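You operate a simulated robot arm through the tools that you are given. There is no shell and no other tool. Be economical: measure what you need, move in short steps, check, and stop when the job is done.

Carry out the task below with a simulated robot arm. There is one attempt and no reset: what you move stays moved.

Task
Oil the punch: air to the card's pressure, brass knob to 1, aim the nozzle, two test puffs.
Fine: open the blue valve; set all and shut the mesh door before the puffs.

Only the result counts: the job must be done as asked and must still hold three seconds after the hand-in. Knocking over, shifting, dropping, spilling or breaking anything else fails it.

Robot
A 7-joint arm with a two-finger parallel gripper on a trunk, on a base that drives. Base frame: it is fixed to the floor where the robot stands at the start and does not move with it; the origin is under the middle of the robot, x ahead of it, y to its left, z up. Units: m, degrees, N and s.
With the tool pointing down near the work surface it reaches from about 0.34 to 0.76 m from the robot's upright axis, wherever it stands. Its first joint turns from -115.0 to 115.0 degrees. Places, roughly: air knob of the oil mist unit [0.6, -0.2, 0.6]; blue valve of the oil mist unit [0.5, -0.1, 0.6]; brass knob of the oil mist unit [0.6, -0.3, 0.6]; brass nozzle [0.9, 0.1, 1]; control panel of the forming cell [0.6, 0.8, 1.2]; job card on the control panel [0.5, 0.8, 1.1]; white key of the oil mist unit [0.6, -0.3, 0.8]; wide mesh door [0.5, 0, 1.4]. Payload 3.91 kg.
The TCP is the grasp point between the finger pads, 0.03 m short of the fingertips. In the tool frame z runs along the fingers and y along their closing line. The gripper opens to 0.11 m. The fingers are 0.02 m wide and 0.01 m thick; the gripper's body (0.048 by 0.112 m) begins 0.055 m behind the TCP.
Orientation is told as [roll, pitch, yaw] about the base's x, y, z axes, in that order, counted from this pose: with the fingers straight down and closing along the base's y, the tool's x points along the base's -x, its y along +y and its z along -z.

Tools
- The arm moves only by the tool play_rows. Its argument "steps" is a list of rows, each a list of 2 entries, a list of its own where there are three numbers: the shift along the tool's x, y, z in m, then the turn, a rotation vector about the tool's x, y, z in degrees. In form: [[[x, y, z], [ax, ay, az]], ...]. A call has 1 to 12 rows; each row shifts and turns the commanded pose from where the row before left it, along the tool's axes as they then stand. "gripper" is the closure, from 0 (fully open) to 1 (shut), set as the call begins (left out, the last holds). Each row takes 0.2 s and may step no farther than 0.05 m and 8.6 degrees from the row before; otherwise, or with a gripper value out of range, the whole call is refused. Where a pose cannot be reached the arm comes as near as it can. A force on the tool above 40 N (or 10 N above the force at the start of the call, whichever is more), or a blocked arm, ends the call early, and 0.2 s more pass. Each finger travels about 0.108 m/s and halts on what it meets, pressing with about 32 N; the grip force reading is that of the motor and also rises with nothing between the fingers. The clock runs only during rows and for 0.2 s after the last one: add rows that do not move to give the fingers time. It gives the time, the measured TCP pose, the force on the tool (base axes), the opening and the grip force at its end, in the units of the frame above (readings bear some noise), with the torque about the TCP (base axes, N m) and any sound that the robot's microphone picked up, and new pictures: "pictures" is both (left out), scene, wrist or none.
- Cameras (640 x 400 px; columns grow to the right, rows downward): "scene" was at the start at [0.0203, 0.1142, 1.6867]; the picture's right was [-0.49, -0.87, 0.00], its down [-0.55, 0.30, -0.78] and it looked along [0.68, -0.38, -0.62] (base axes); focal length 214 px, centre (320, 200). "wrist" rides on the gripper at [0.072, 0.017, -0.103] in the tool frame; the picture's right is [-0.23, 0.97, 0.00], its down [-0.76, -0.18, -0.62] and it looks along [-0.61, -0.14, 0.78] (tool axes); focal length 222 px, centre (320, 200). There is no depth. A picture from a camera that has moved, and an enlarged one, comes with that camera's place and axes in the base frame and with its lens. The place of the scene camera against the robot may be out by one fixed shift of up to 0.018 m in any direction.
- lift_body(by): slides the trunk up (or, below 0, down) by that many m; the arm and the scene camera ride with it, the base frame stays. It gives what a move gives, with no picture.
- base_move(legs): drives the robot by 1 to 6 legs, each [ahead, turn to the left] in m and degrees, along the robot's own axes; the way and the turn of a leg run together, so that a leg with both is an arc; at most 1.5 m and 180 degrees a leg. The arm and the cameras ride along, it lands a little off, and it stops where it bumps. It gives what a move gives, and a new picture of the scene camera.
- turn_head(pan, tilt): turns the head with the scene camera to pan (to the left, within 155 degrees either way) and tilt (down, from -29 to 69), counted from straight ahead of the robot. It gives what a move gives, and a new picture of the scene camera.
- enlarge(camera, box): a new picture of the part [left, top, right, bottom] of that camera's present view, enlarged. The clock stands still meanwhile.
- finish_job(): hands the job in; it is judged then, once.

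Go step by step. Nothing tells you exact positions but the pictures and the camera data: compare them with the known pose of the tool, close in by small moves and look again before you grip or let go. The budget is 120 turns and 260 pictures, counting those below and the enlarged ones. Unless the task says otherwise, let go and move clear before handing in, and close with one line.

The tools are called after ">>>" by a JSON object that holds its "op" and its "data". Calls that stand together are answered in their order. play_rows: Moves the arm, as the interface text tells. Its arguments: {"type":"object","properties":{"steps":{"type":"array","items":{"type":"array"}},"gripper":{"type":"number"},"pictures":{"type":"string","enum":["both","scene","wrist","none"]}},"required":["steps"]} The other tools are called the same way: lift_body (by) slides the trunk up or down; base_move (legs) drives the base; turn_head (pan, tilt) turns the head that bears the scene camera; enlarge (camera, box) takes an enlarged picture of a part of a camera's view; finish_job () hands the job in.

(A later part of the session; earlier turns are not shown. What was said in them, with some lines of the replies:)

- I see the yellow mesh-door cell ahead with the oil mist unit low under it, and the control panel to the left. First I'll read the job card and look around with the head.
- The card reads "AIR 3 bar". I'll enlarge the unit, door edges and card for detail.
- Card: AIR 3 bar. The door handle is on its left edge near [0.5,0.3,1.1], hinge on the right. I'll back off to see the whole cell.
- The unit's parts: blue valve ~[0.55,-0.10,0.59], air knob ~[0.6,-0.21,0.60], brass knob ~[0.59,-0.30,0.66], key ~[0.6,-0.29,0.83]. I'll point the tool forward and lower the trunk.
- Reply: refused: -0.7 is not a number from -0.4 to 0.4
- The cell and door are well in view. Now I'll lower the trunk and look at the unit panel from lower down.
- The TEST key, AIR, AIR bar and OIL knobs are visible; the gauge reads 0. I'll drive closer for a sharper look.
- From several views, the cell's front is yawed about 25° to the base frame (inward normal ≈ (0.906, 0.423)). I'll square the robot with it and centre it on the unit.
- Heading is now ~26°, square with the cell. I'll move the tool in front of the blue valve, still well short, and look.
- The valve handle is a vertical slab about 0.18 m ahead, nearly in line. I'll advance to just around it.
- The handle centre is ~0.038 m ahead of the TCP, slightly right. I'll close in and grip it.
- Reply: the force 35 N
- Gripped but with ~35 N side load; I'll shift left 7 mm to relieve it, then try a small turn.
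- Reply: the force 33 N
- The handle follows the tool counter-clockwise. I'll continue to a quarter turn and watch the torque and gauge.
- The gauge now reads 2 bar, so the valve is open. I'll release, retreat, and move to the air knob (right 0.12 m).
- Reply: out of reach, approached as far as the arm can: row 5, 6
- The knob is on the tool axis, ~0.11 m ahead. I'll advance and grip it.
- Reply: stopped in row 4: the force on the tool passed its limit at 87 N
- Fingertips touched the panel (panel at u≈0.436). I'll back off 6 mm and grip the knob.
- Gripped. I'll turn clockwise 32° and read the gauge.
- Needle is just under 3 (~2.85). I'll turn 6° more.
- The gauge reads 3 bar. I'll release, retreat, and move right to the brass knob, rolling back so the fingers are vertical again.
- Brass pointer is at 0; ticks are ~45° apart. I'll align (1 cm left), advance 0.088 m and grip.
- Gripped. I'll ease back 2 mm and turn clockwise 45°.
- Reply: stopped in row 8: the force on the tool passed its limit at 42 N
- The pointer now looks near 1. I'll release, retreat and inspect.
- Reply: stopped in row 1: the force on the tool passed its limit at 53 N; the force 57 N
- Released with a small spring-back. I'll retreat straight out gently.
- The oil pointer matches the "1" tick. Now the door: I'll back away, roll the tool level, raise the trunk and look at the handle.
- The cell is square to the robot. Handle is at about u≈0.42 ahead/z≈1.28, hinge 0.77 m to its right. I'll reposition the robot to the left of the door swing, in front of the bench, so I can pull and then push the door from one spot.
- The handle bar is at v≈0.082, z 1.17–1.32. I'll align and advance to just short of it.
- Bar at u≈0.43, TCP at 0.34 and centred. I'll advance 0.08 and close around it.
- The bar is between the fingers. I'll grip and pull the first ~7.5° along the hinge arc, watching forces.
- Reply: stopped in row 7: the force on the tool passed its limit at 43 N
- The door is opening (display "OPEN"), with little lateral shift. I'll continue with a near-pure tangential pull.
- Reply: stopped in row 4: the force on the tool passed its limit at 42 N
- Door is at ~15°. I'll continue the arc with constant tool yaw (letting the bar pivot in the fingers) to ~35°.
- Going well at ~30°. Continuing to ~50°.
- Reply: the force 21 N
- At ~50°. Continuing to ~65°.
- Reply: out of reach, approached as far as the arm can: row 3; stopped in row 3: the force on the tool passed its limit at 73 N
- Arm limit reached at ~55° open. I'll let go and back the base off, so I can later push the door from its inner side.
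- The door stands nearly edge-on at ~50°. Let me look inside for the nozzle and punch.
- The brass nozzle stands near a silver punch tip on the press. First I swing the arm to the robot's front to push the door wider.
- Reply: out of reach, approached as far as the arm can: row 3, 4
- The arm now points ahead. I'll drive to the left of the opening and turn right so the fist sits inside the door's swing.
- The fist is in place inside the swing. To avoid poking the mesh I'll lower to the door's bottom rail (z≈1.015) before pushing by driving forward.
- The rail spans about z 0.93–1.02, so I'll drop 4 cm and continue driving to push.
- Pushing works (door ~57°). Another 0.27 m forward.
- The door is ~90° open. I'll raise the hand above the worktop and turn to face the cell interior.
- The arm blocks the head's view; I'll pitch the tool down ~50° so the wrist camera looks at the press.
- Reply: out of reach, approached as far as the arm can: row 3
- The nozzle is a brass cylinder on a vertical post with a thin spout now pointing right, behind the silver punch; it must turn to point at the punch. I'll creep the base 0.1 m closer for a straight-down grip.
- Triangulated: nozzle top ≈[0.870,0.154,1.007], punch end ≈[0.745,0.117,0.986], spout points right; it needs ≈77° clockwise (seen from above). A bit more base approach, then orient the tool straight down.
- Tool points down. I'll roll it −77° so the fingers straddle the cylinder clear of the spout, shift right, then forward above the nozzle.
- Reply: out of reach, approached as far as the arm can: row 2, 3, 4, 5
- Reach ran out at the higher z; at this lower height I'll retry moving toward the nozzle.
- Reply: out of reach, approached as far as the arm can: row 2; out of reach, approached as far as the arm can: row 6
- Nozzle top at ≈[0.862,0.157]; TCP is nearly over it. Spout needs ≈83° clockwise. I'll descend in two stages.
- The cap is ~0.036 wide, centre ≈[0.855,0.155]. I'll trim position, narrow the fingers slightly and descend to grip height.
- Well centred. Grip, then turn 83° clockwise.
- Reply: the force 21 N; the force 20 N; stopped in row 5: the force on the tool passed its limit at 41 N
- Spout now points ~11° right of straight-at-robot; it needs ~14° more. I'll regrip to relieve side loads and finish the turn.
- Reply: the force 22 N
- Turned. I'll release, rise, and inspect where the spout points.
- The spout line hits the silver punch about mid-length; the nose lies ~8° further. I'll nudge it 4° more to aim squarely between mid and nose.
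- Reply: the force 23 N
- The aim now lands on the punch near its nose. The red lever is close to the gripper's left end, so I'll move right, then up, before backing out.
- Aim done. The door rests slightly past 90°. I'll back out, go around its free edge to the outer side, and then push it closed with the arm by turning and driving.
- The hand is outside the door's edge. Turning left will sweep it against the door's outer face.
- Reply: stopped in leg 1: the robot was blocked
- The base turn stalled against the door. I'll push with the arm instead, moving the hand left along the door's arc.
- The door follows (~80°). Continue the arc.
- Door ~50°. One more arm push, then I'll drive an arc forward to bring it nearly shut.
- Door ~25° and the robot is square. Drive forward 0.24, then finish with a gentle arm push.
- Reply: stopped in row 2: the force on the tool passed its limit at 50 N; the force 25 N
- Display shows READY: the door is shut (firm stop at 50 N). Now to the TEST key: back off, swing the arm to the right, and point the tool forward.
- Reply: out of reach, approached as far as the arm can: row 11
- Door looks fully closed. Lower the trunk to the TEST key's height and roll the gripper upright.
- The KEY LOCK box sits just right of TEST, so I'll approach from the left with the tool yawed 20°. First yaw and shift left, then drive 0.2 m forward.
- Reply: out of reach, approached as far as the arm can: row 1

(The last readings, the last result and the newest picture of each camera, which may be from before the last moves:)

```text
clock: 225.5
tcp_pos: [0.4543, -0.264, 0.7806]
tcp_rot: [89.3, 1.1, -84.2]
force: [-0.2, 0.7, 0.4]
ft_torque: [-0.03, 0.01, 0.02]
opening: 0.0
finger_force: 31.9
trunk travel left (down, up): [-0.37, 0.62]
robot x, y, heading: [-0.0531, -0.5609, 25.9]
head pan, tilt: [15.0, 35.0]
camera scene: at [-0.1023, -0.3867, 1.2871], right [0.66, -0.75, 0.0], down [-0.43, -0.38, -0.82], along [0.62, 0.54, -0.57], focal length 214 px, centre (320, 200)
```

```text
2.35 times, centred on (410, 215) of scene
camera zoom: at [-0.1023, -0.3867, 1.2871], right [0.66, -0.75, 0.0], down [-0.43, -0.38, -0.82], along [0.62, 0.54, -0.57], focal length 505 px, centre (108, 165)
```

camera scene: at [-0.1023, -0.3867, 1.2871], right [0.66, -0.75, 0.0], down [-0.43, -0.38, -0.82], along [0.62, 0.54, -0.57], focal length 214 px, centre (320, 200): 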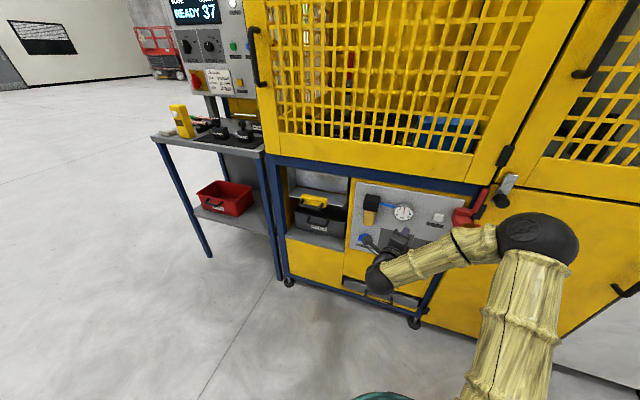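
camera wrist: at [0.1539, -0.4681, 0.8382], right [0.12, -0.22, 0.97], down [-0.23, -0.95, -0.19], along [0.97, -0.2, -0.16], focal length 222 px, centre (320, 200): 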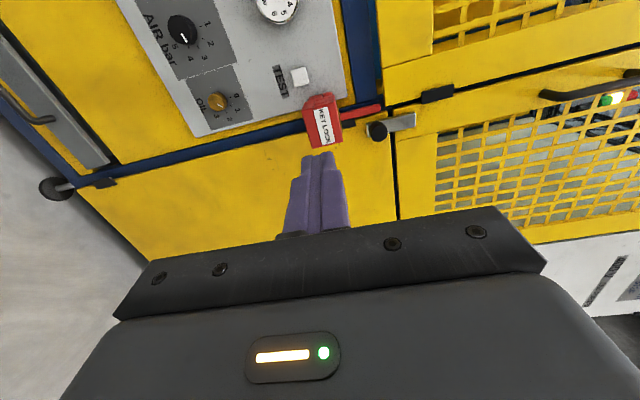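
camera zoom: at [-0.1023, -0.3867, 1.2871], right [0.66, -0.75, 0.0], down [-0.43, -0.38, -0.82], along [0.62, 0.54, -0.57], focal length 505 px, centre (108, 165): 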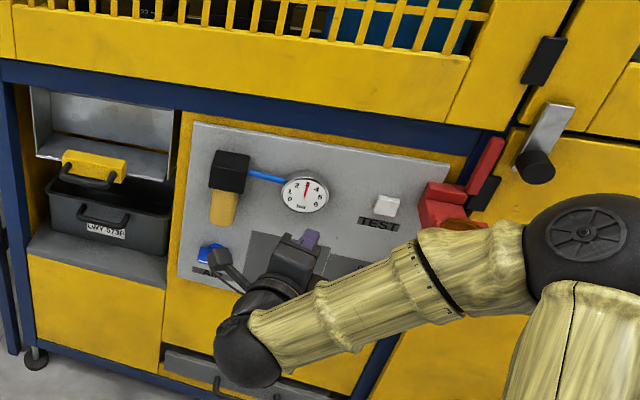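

Gauge still reads 3. TEST is about 0.127 ahead and 0.07 right of the tip line. I'll align and approach.

>>> {"op": "play_rows", "data": {"steps": [[[-0.035, 0, 0], [0, 0, 0]], [[-0.034, 0, 0.02], [0, 0, 0]], [[0, 0, 0.04], [0, 0, 0]], [[0, 0, 0.03], [0, 0, 0]], [[0, 0, 0], [0, 0, 0]]], "pictures": "both"}}

>>> {"op": "enlarge", "data": {"camera": "scene", "box": [380, 170, 500, 260]}}

```text
clock: 226.7
tcp_pos: [0.5498, -0.3231, 0.7769]
tcp_rot: [89.1, 1.1, -84.1]
force: [0.3, 0.0, -0.2]
ft_torque: [0.02, 0.03, -0.01]
opening: 0.0
finger_force: 31.8
trunk travel left (down, up): [-0.37, 0.62]
robot x, y, heading: [-0.0491, -0.5613, 26.0]
head pan, tilt: [15.0, 35.0]
camera scene: at [-0.1021, -0.3867, 1.2871], right [0.66, -0.75, 0.0], down [-0.43, -0.38, -0.82], along [0.62, 0.54, -0.57], focal length 214 px, centre (320, 200)
camera wrist: at [0.4415, -0.2609, 0.7981], right [0.04, -0.24, 0.97], down [-0.55, -0.82, -0.18], along [0.84, -0.52, -0.16], focal length 222 px, centre (320, 200)
```

scene: 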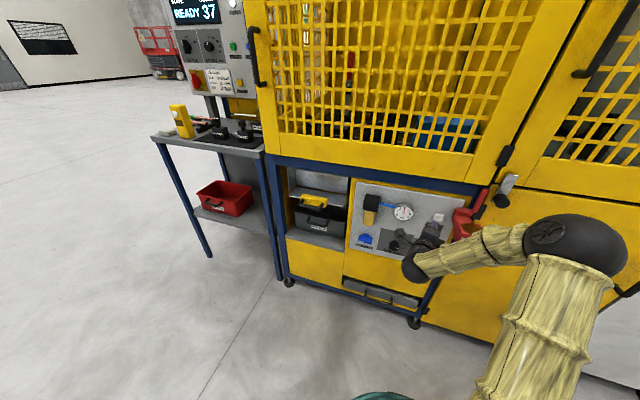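
wrist: 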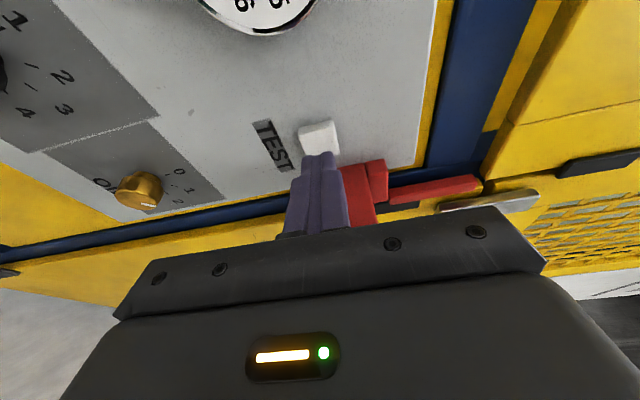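

```text
4.44 times, centred on (440, 215) of scene
camera zoom: at [-0.1021, -0.3867, 1.2871], right [0.66, -0.75, 0.0], down [-0.43, -0.38, -0.82], along [0.62, 0.54, -0.57], focal length 953 px, centre (-213, 133)
```

zoom: 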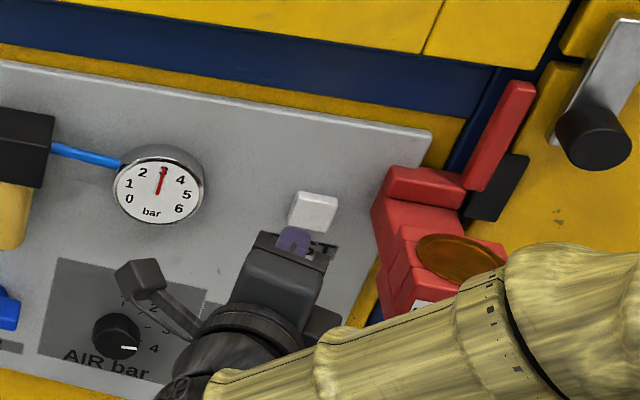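

The tool axis points at the key's centre, ~0.04 m ahead. I'll advance slowly to press.

>>> {"op": "play_rows", "data": {"steps": [[[0, 0, 0.02], [0, 0, 0]], [[0, 0, 0.01], [0, 0, 0]], [[0, 0, 0.004], [0, 0, 0]], [[0, 0, 0.004], [0, 0, 0]], [[0, 0, 0], [0, 0, 0]]], "pictures": "wrist"}}

```text
clock: 227.9
tcp_pos: [0.5878, -0.3187, 0.7778]
tcp_rot: [89.1, 1.0, -84.1]
force: [-1.4, -0.2, -0.7]
ft_torque: [-0.01, -0.03, 0.01]
opening: 0.0001
finger_force: 32.3
trunk travel left (down, up): [-0.37, 0.62]
robot x, y, heading: [-0.0588, -0.5573, 26.0]
head pan, tilt: [15.0, 35.0]
camera wrist: at [0.478, -0.2573, 0.798], right [0.04, -0.24, 0.97], down [-0.55, -0.82, -0.18], along [0.84, -0.52, -0.16], focal length 222 px, centre (320, 200)
```

wrist: 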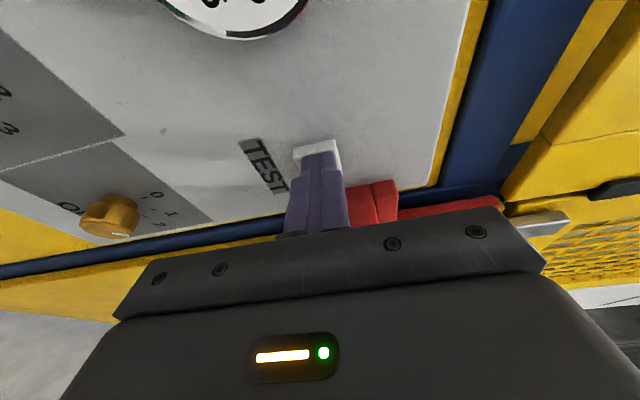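

Tip is right at the key face. Press now in small increments.

>>> {"op": "play_rows", "data": {"steps": [[[0, 0, 0.003], [0, 0, 0]], [[0, 0, 0.003], [0, 0, 0]], [[0, 0, 0], [0, 0, 0]]], "pictures": "wrist"}}

```text
clock: 228.7
tcp_pos: [0.5915, -0.3176, 0.7774]
tcp_rot: [89.2, 1.1, -84.1]
force: [-15.4, 3.0, -2.2]
ft_torque: [-0.01, 0.12, 0.26]
opening: 0.0
finger_force: 31.9
trunk travel left (down, up): [-0.37, 0.62]
robot x, y, heading: [-0.0511, -0.5565, 26.1]
head pan, tilt: [15.0, 35.0]
heard: click
camera wrist: at [0.4823, -0.2565, 0.7981], right [0.04, -0.24, 0.97], down [-0.54, -0.82, -0.18], along [0.84, -0.52, -0.16], focal length 222 px, centre (320, 200)
```

wrist: 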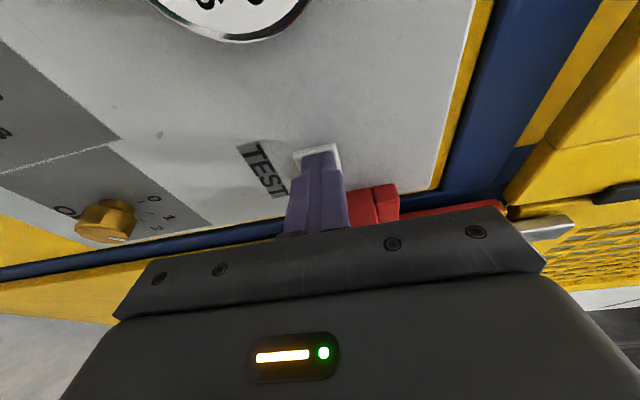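

"Click" heard: one press. Back off fully, then press a second time.

>>> {"op": "play_rows", "data": {"steps": [[[0, 0, -0.01], [0, 0, 0]], [[0, 0, -0.01], [0, 0, 0]], [[0, 0, 0], [0, 0, 0]], [[0, 0, 0], [0, 0, 0]], [[0, 0, 0], [0, 0, 0]]], "pictures": "none"}}

>>> {"op": "enlarge", "data": {"camera": "scene", "box": [380, 170, 500, 260]}}

```text
clock: 229.9
tcp_pos: [0.5754, -0.3203, 0.7781]
tcp_rot: [89.2, 1.1, -84.3]
force: [0.2, 0.6, -1.0]
ft_torque: [0.02, 0.04, -0.02]
opening: 0.0001
finger_force: 32.2
trunk travel left (down, up): [-0.37, 0.62]
robot x, y, heading: [-0.0525, -0.5588, 25.9]
head pan, tilt: [15.0, 35.0]
```

```text
4.44 times, centred on (440, 215) of scene
camera zoom: at [-0.1022, -0.3867, 1.2871], right [0.66, -0.75, 0.0], down [-0.43, -0.38, -0.82], along [0.62, 0.54, -0.57], focal length 953 px, centre (-213, 133)
```

zoom: 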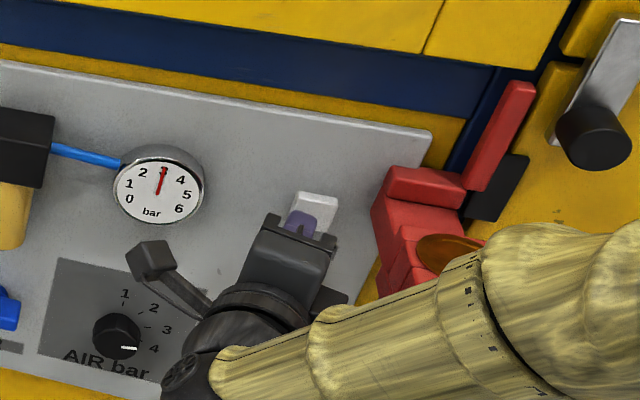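

>>> {"op": "play_rows", "data": {"steps": [[[0, 0, 0.01], [0, 0, 0]], [[0, 0, 0.005], [0, 0, 0]], [[0, 0, 0.003], [0, 0, 0]], [[0, 0, 0.002], [0, 0, 0]], [[0, 0, 0], [0, 0, 0]]], "pictures": "wrist"}}

```text
clock: 231.1
tcp_pos: [0.5914, -0.318, 0.7778]
tcp_rot: [89.2, 1.1, -84.1]
force: [-14.8, 1.4, 1.3]
ft_torque: [0.05, -0.02, 0.23]
opening: 0.0
finger_force: 32.2
trunk travel left (down, up): [-0.37, 0.62]
robot x, y, heading: [-0.0542, -0.5592, 26.2]
head pan, tilt: [15.0, 35.0]
heard: click
camera wrist: at [0.4821, -0.2564, 0.798], right [0.04, -0.24, 0.97], down [-0.54, -0.82, -0.18], along [0.84, -0.52, -0.16], focal length 222 px, centre (320, 200)
```

wrist: 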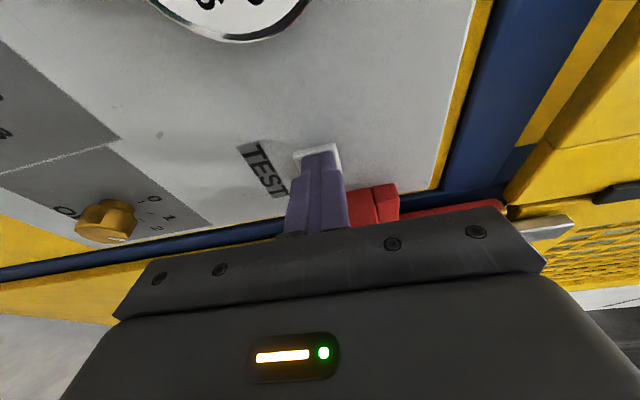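

Second "click". I'll retreat along the approach path and check everything.

>>> {"op": "play_rows", "data": {"steps": [[[0, 0, -0.02], [0, 0, 0]], [[0, 0, -0.04], [0, 0, 0]], [[0, 0, -0.04], [0, 0, 0]], [[0.03, 0, -0.03], [0, 0, 0]], [[0.03, 0, 0], [0, 0, 0]], [[0, 0, 0], [0, 0, 0]]], "pictures": "none"}}

>>> {"op": "base_move", "data": {"legs": [[-0.4, 0]]}}

>>> {"op": "enlarge", "data": {"camera": "scene", "box": [280, 100, 480, 260]}}

>>> {"op": "turn_head", "data": {"pan": 15, "tilt": 10}}

```text
clock: 232.5
tcp_pos: [0.4589, -0.2731, 0.778]
tcp_rot: [89.3, 1.0, -84.0]
force: [-0.8, -0.8, 0.3]
ft_torque: [0.03, 0.0, -0.01]
opening: 0.0
finger_force: 32.1
trunk travel left (down, up): [-0.37, 0.62]
robot x, y, heading: [-0.052, -0.5586, 26.3]
head pan, tilt: [15.0, 35.0]
```

```text
clock: 235.3
tcp_pos: [0.0958, -0.4495, 0.7777]
tcp_rot: [89.2, 1.1, -83.9]
force: [-0.5, 0.1, -0.3]
ft_torque: [-0.02, -0.03, -0.01]
opening: 0.0
finger_force: 32.5
trunk travel left (down, up): [-0.37, 0.62]
robot x, y, heading: [-0.4152, -0.7358, 26.5]
head pan, tilt: [15.0, 35.0]
camera scene: at [-0.4644, -0.5641, 1.2871], right [0.66, -0.75, 0.0], down [-0.43, -0.38, -0.82], along [0.62, 0.54, -0.57], focal length 214 px, centre (320, 200)
```

scene: 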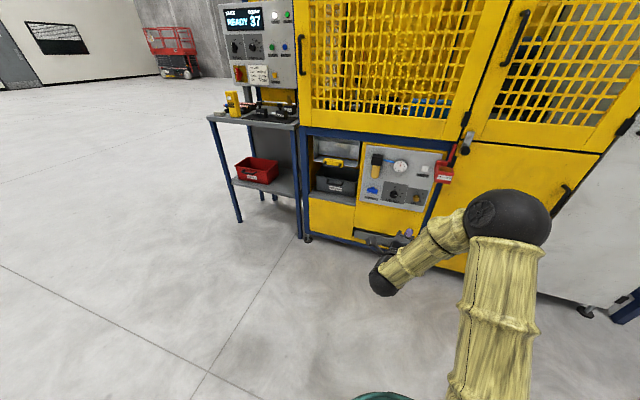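

```text
2.50 times, centred on (380, 180) of scene
camera zoom: at [-0.4644, -0.5641, 1.2871], right [0.66, -0.75, 0.0], down [-0.43, -0.38, -0.82], along [0.62, 0.54, -0.57], focal length 536 px, centre (170, 250)
```

zoom: 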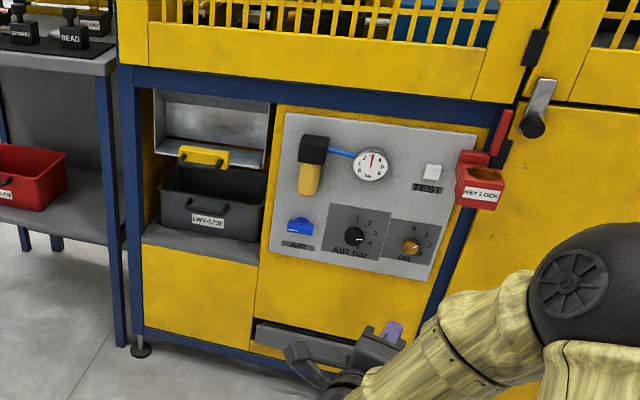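

```text
clock: 236.2
tcp_pos: [0.0959, -0.4502, 0.7783]
tcp_rot: [89.2, 1.0, -84.1]
force: [-0.3, 0.7, -0.3]
ft_torque: [0.01, 0.0, -0.01]
opening: 0.0
finger_force: 32.3
trunk travel left (down, up): [-0.37, 0.62]
robot x, y, heading: [-0.417, -0.7364, 26.0]
head pan, tilt: [15.0, 10.0]
camera scene: at [-0.4608, -0.5609, 1.3272], right [0.66, -0.75, 0.0], down [-0.13, -0.12, -0.98], along [0.74, 0.65, -0.17], focal length 214 px, centre (320, 200)
```

scene: 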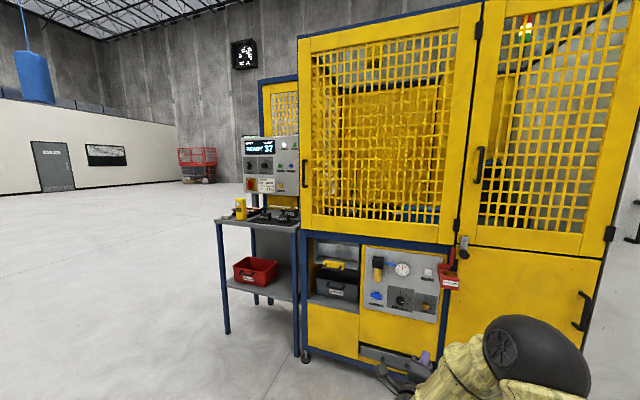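

Door shut with READY on the display, gauge at 3, oil at 1, blue valve open, nozzle aimed at the punch, and both presses clicked. Handing in.

>>> {"op": "finish_job", "data": {}}

```text
The job is handed in.
```

The punch oiling job is set up and handed in. The blue valve is open, the gauge reads 3 bar as on the card, and the brass knob is at 1. The nozzle was aimed at the punch by camera, landing near its nose. The mesh door was shut before the puffs and the display reads READY. I pressed TEST twice and heard a click each time, but I did not see or hear the puffs themselves.
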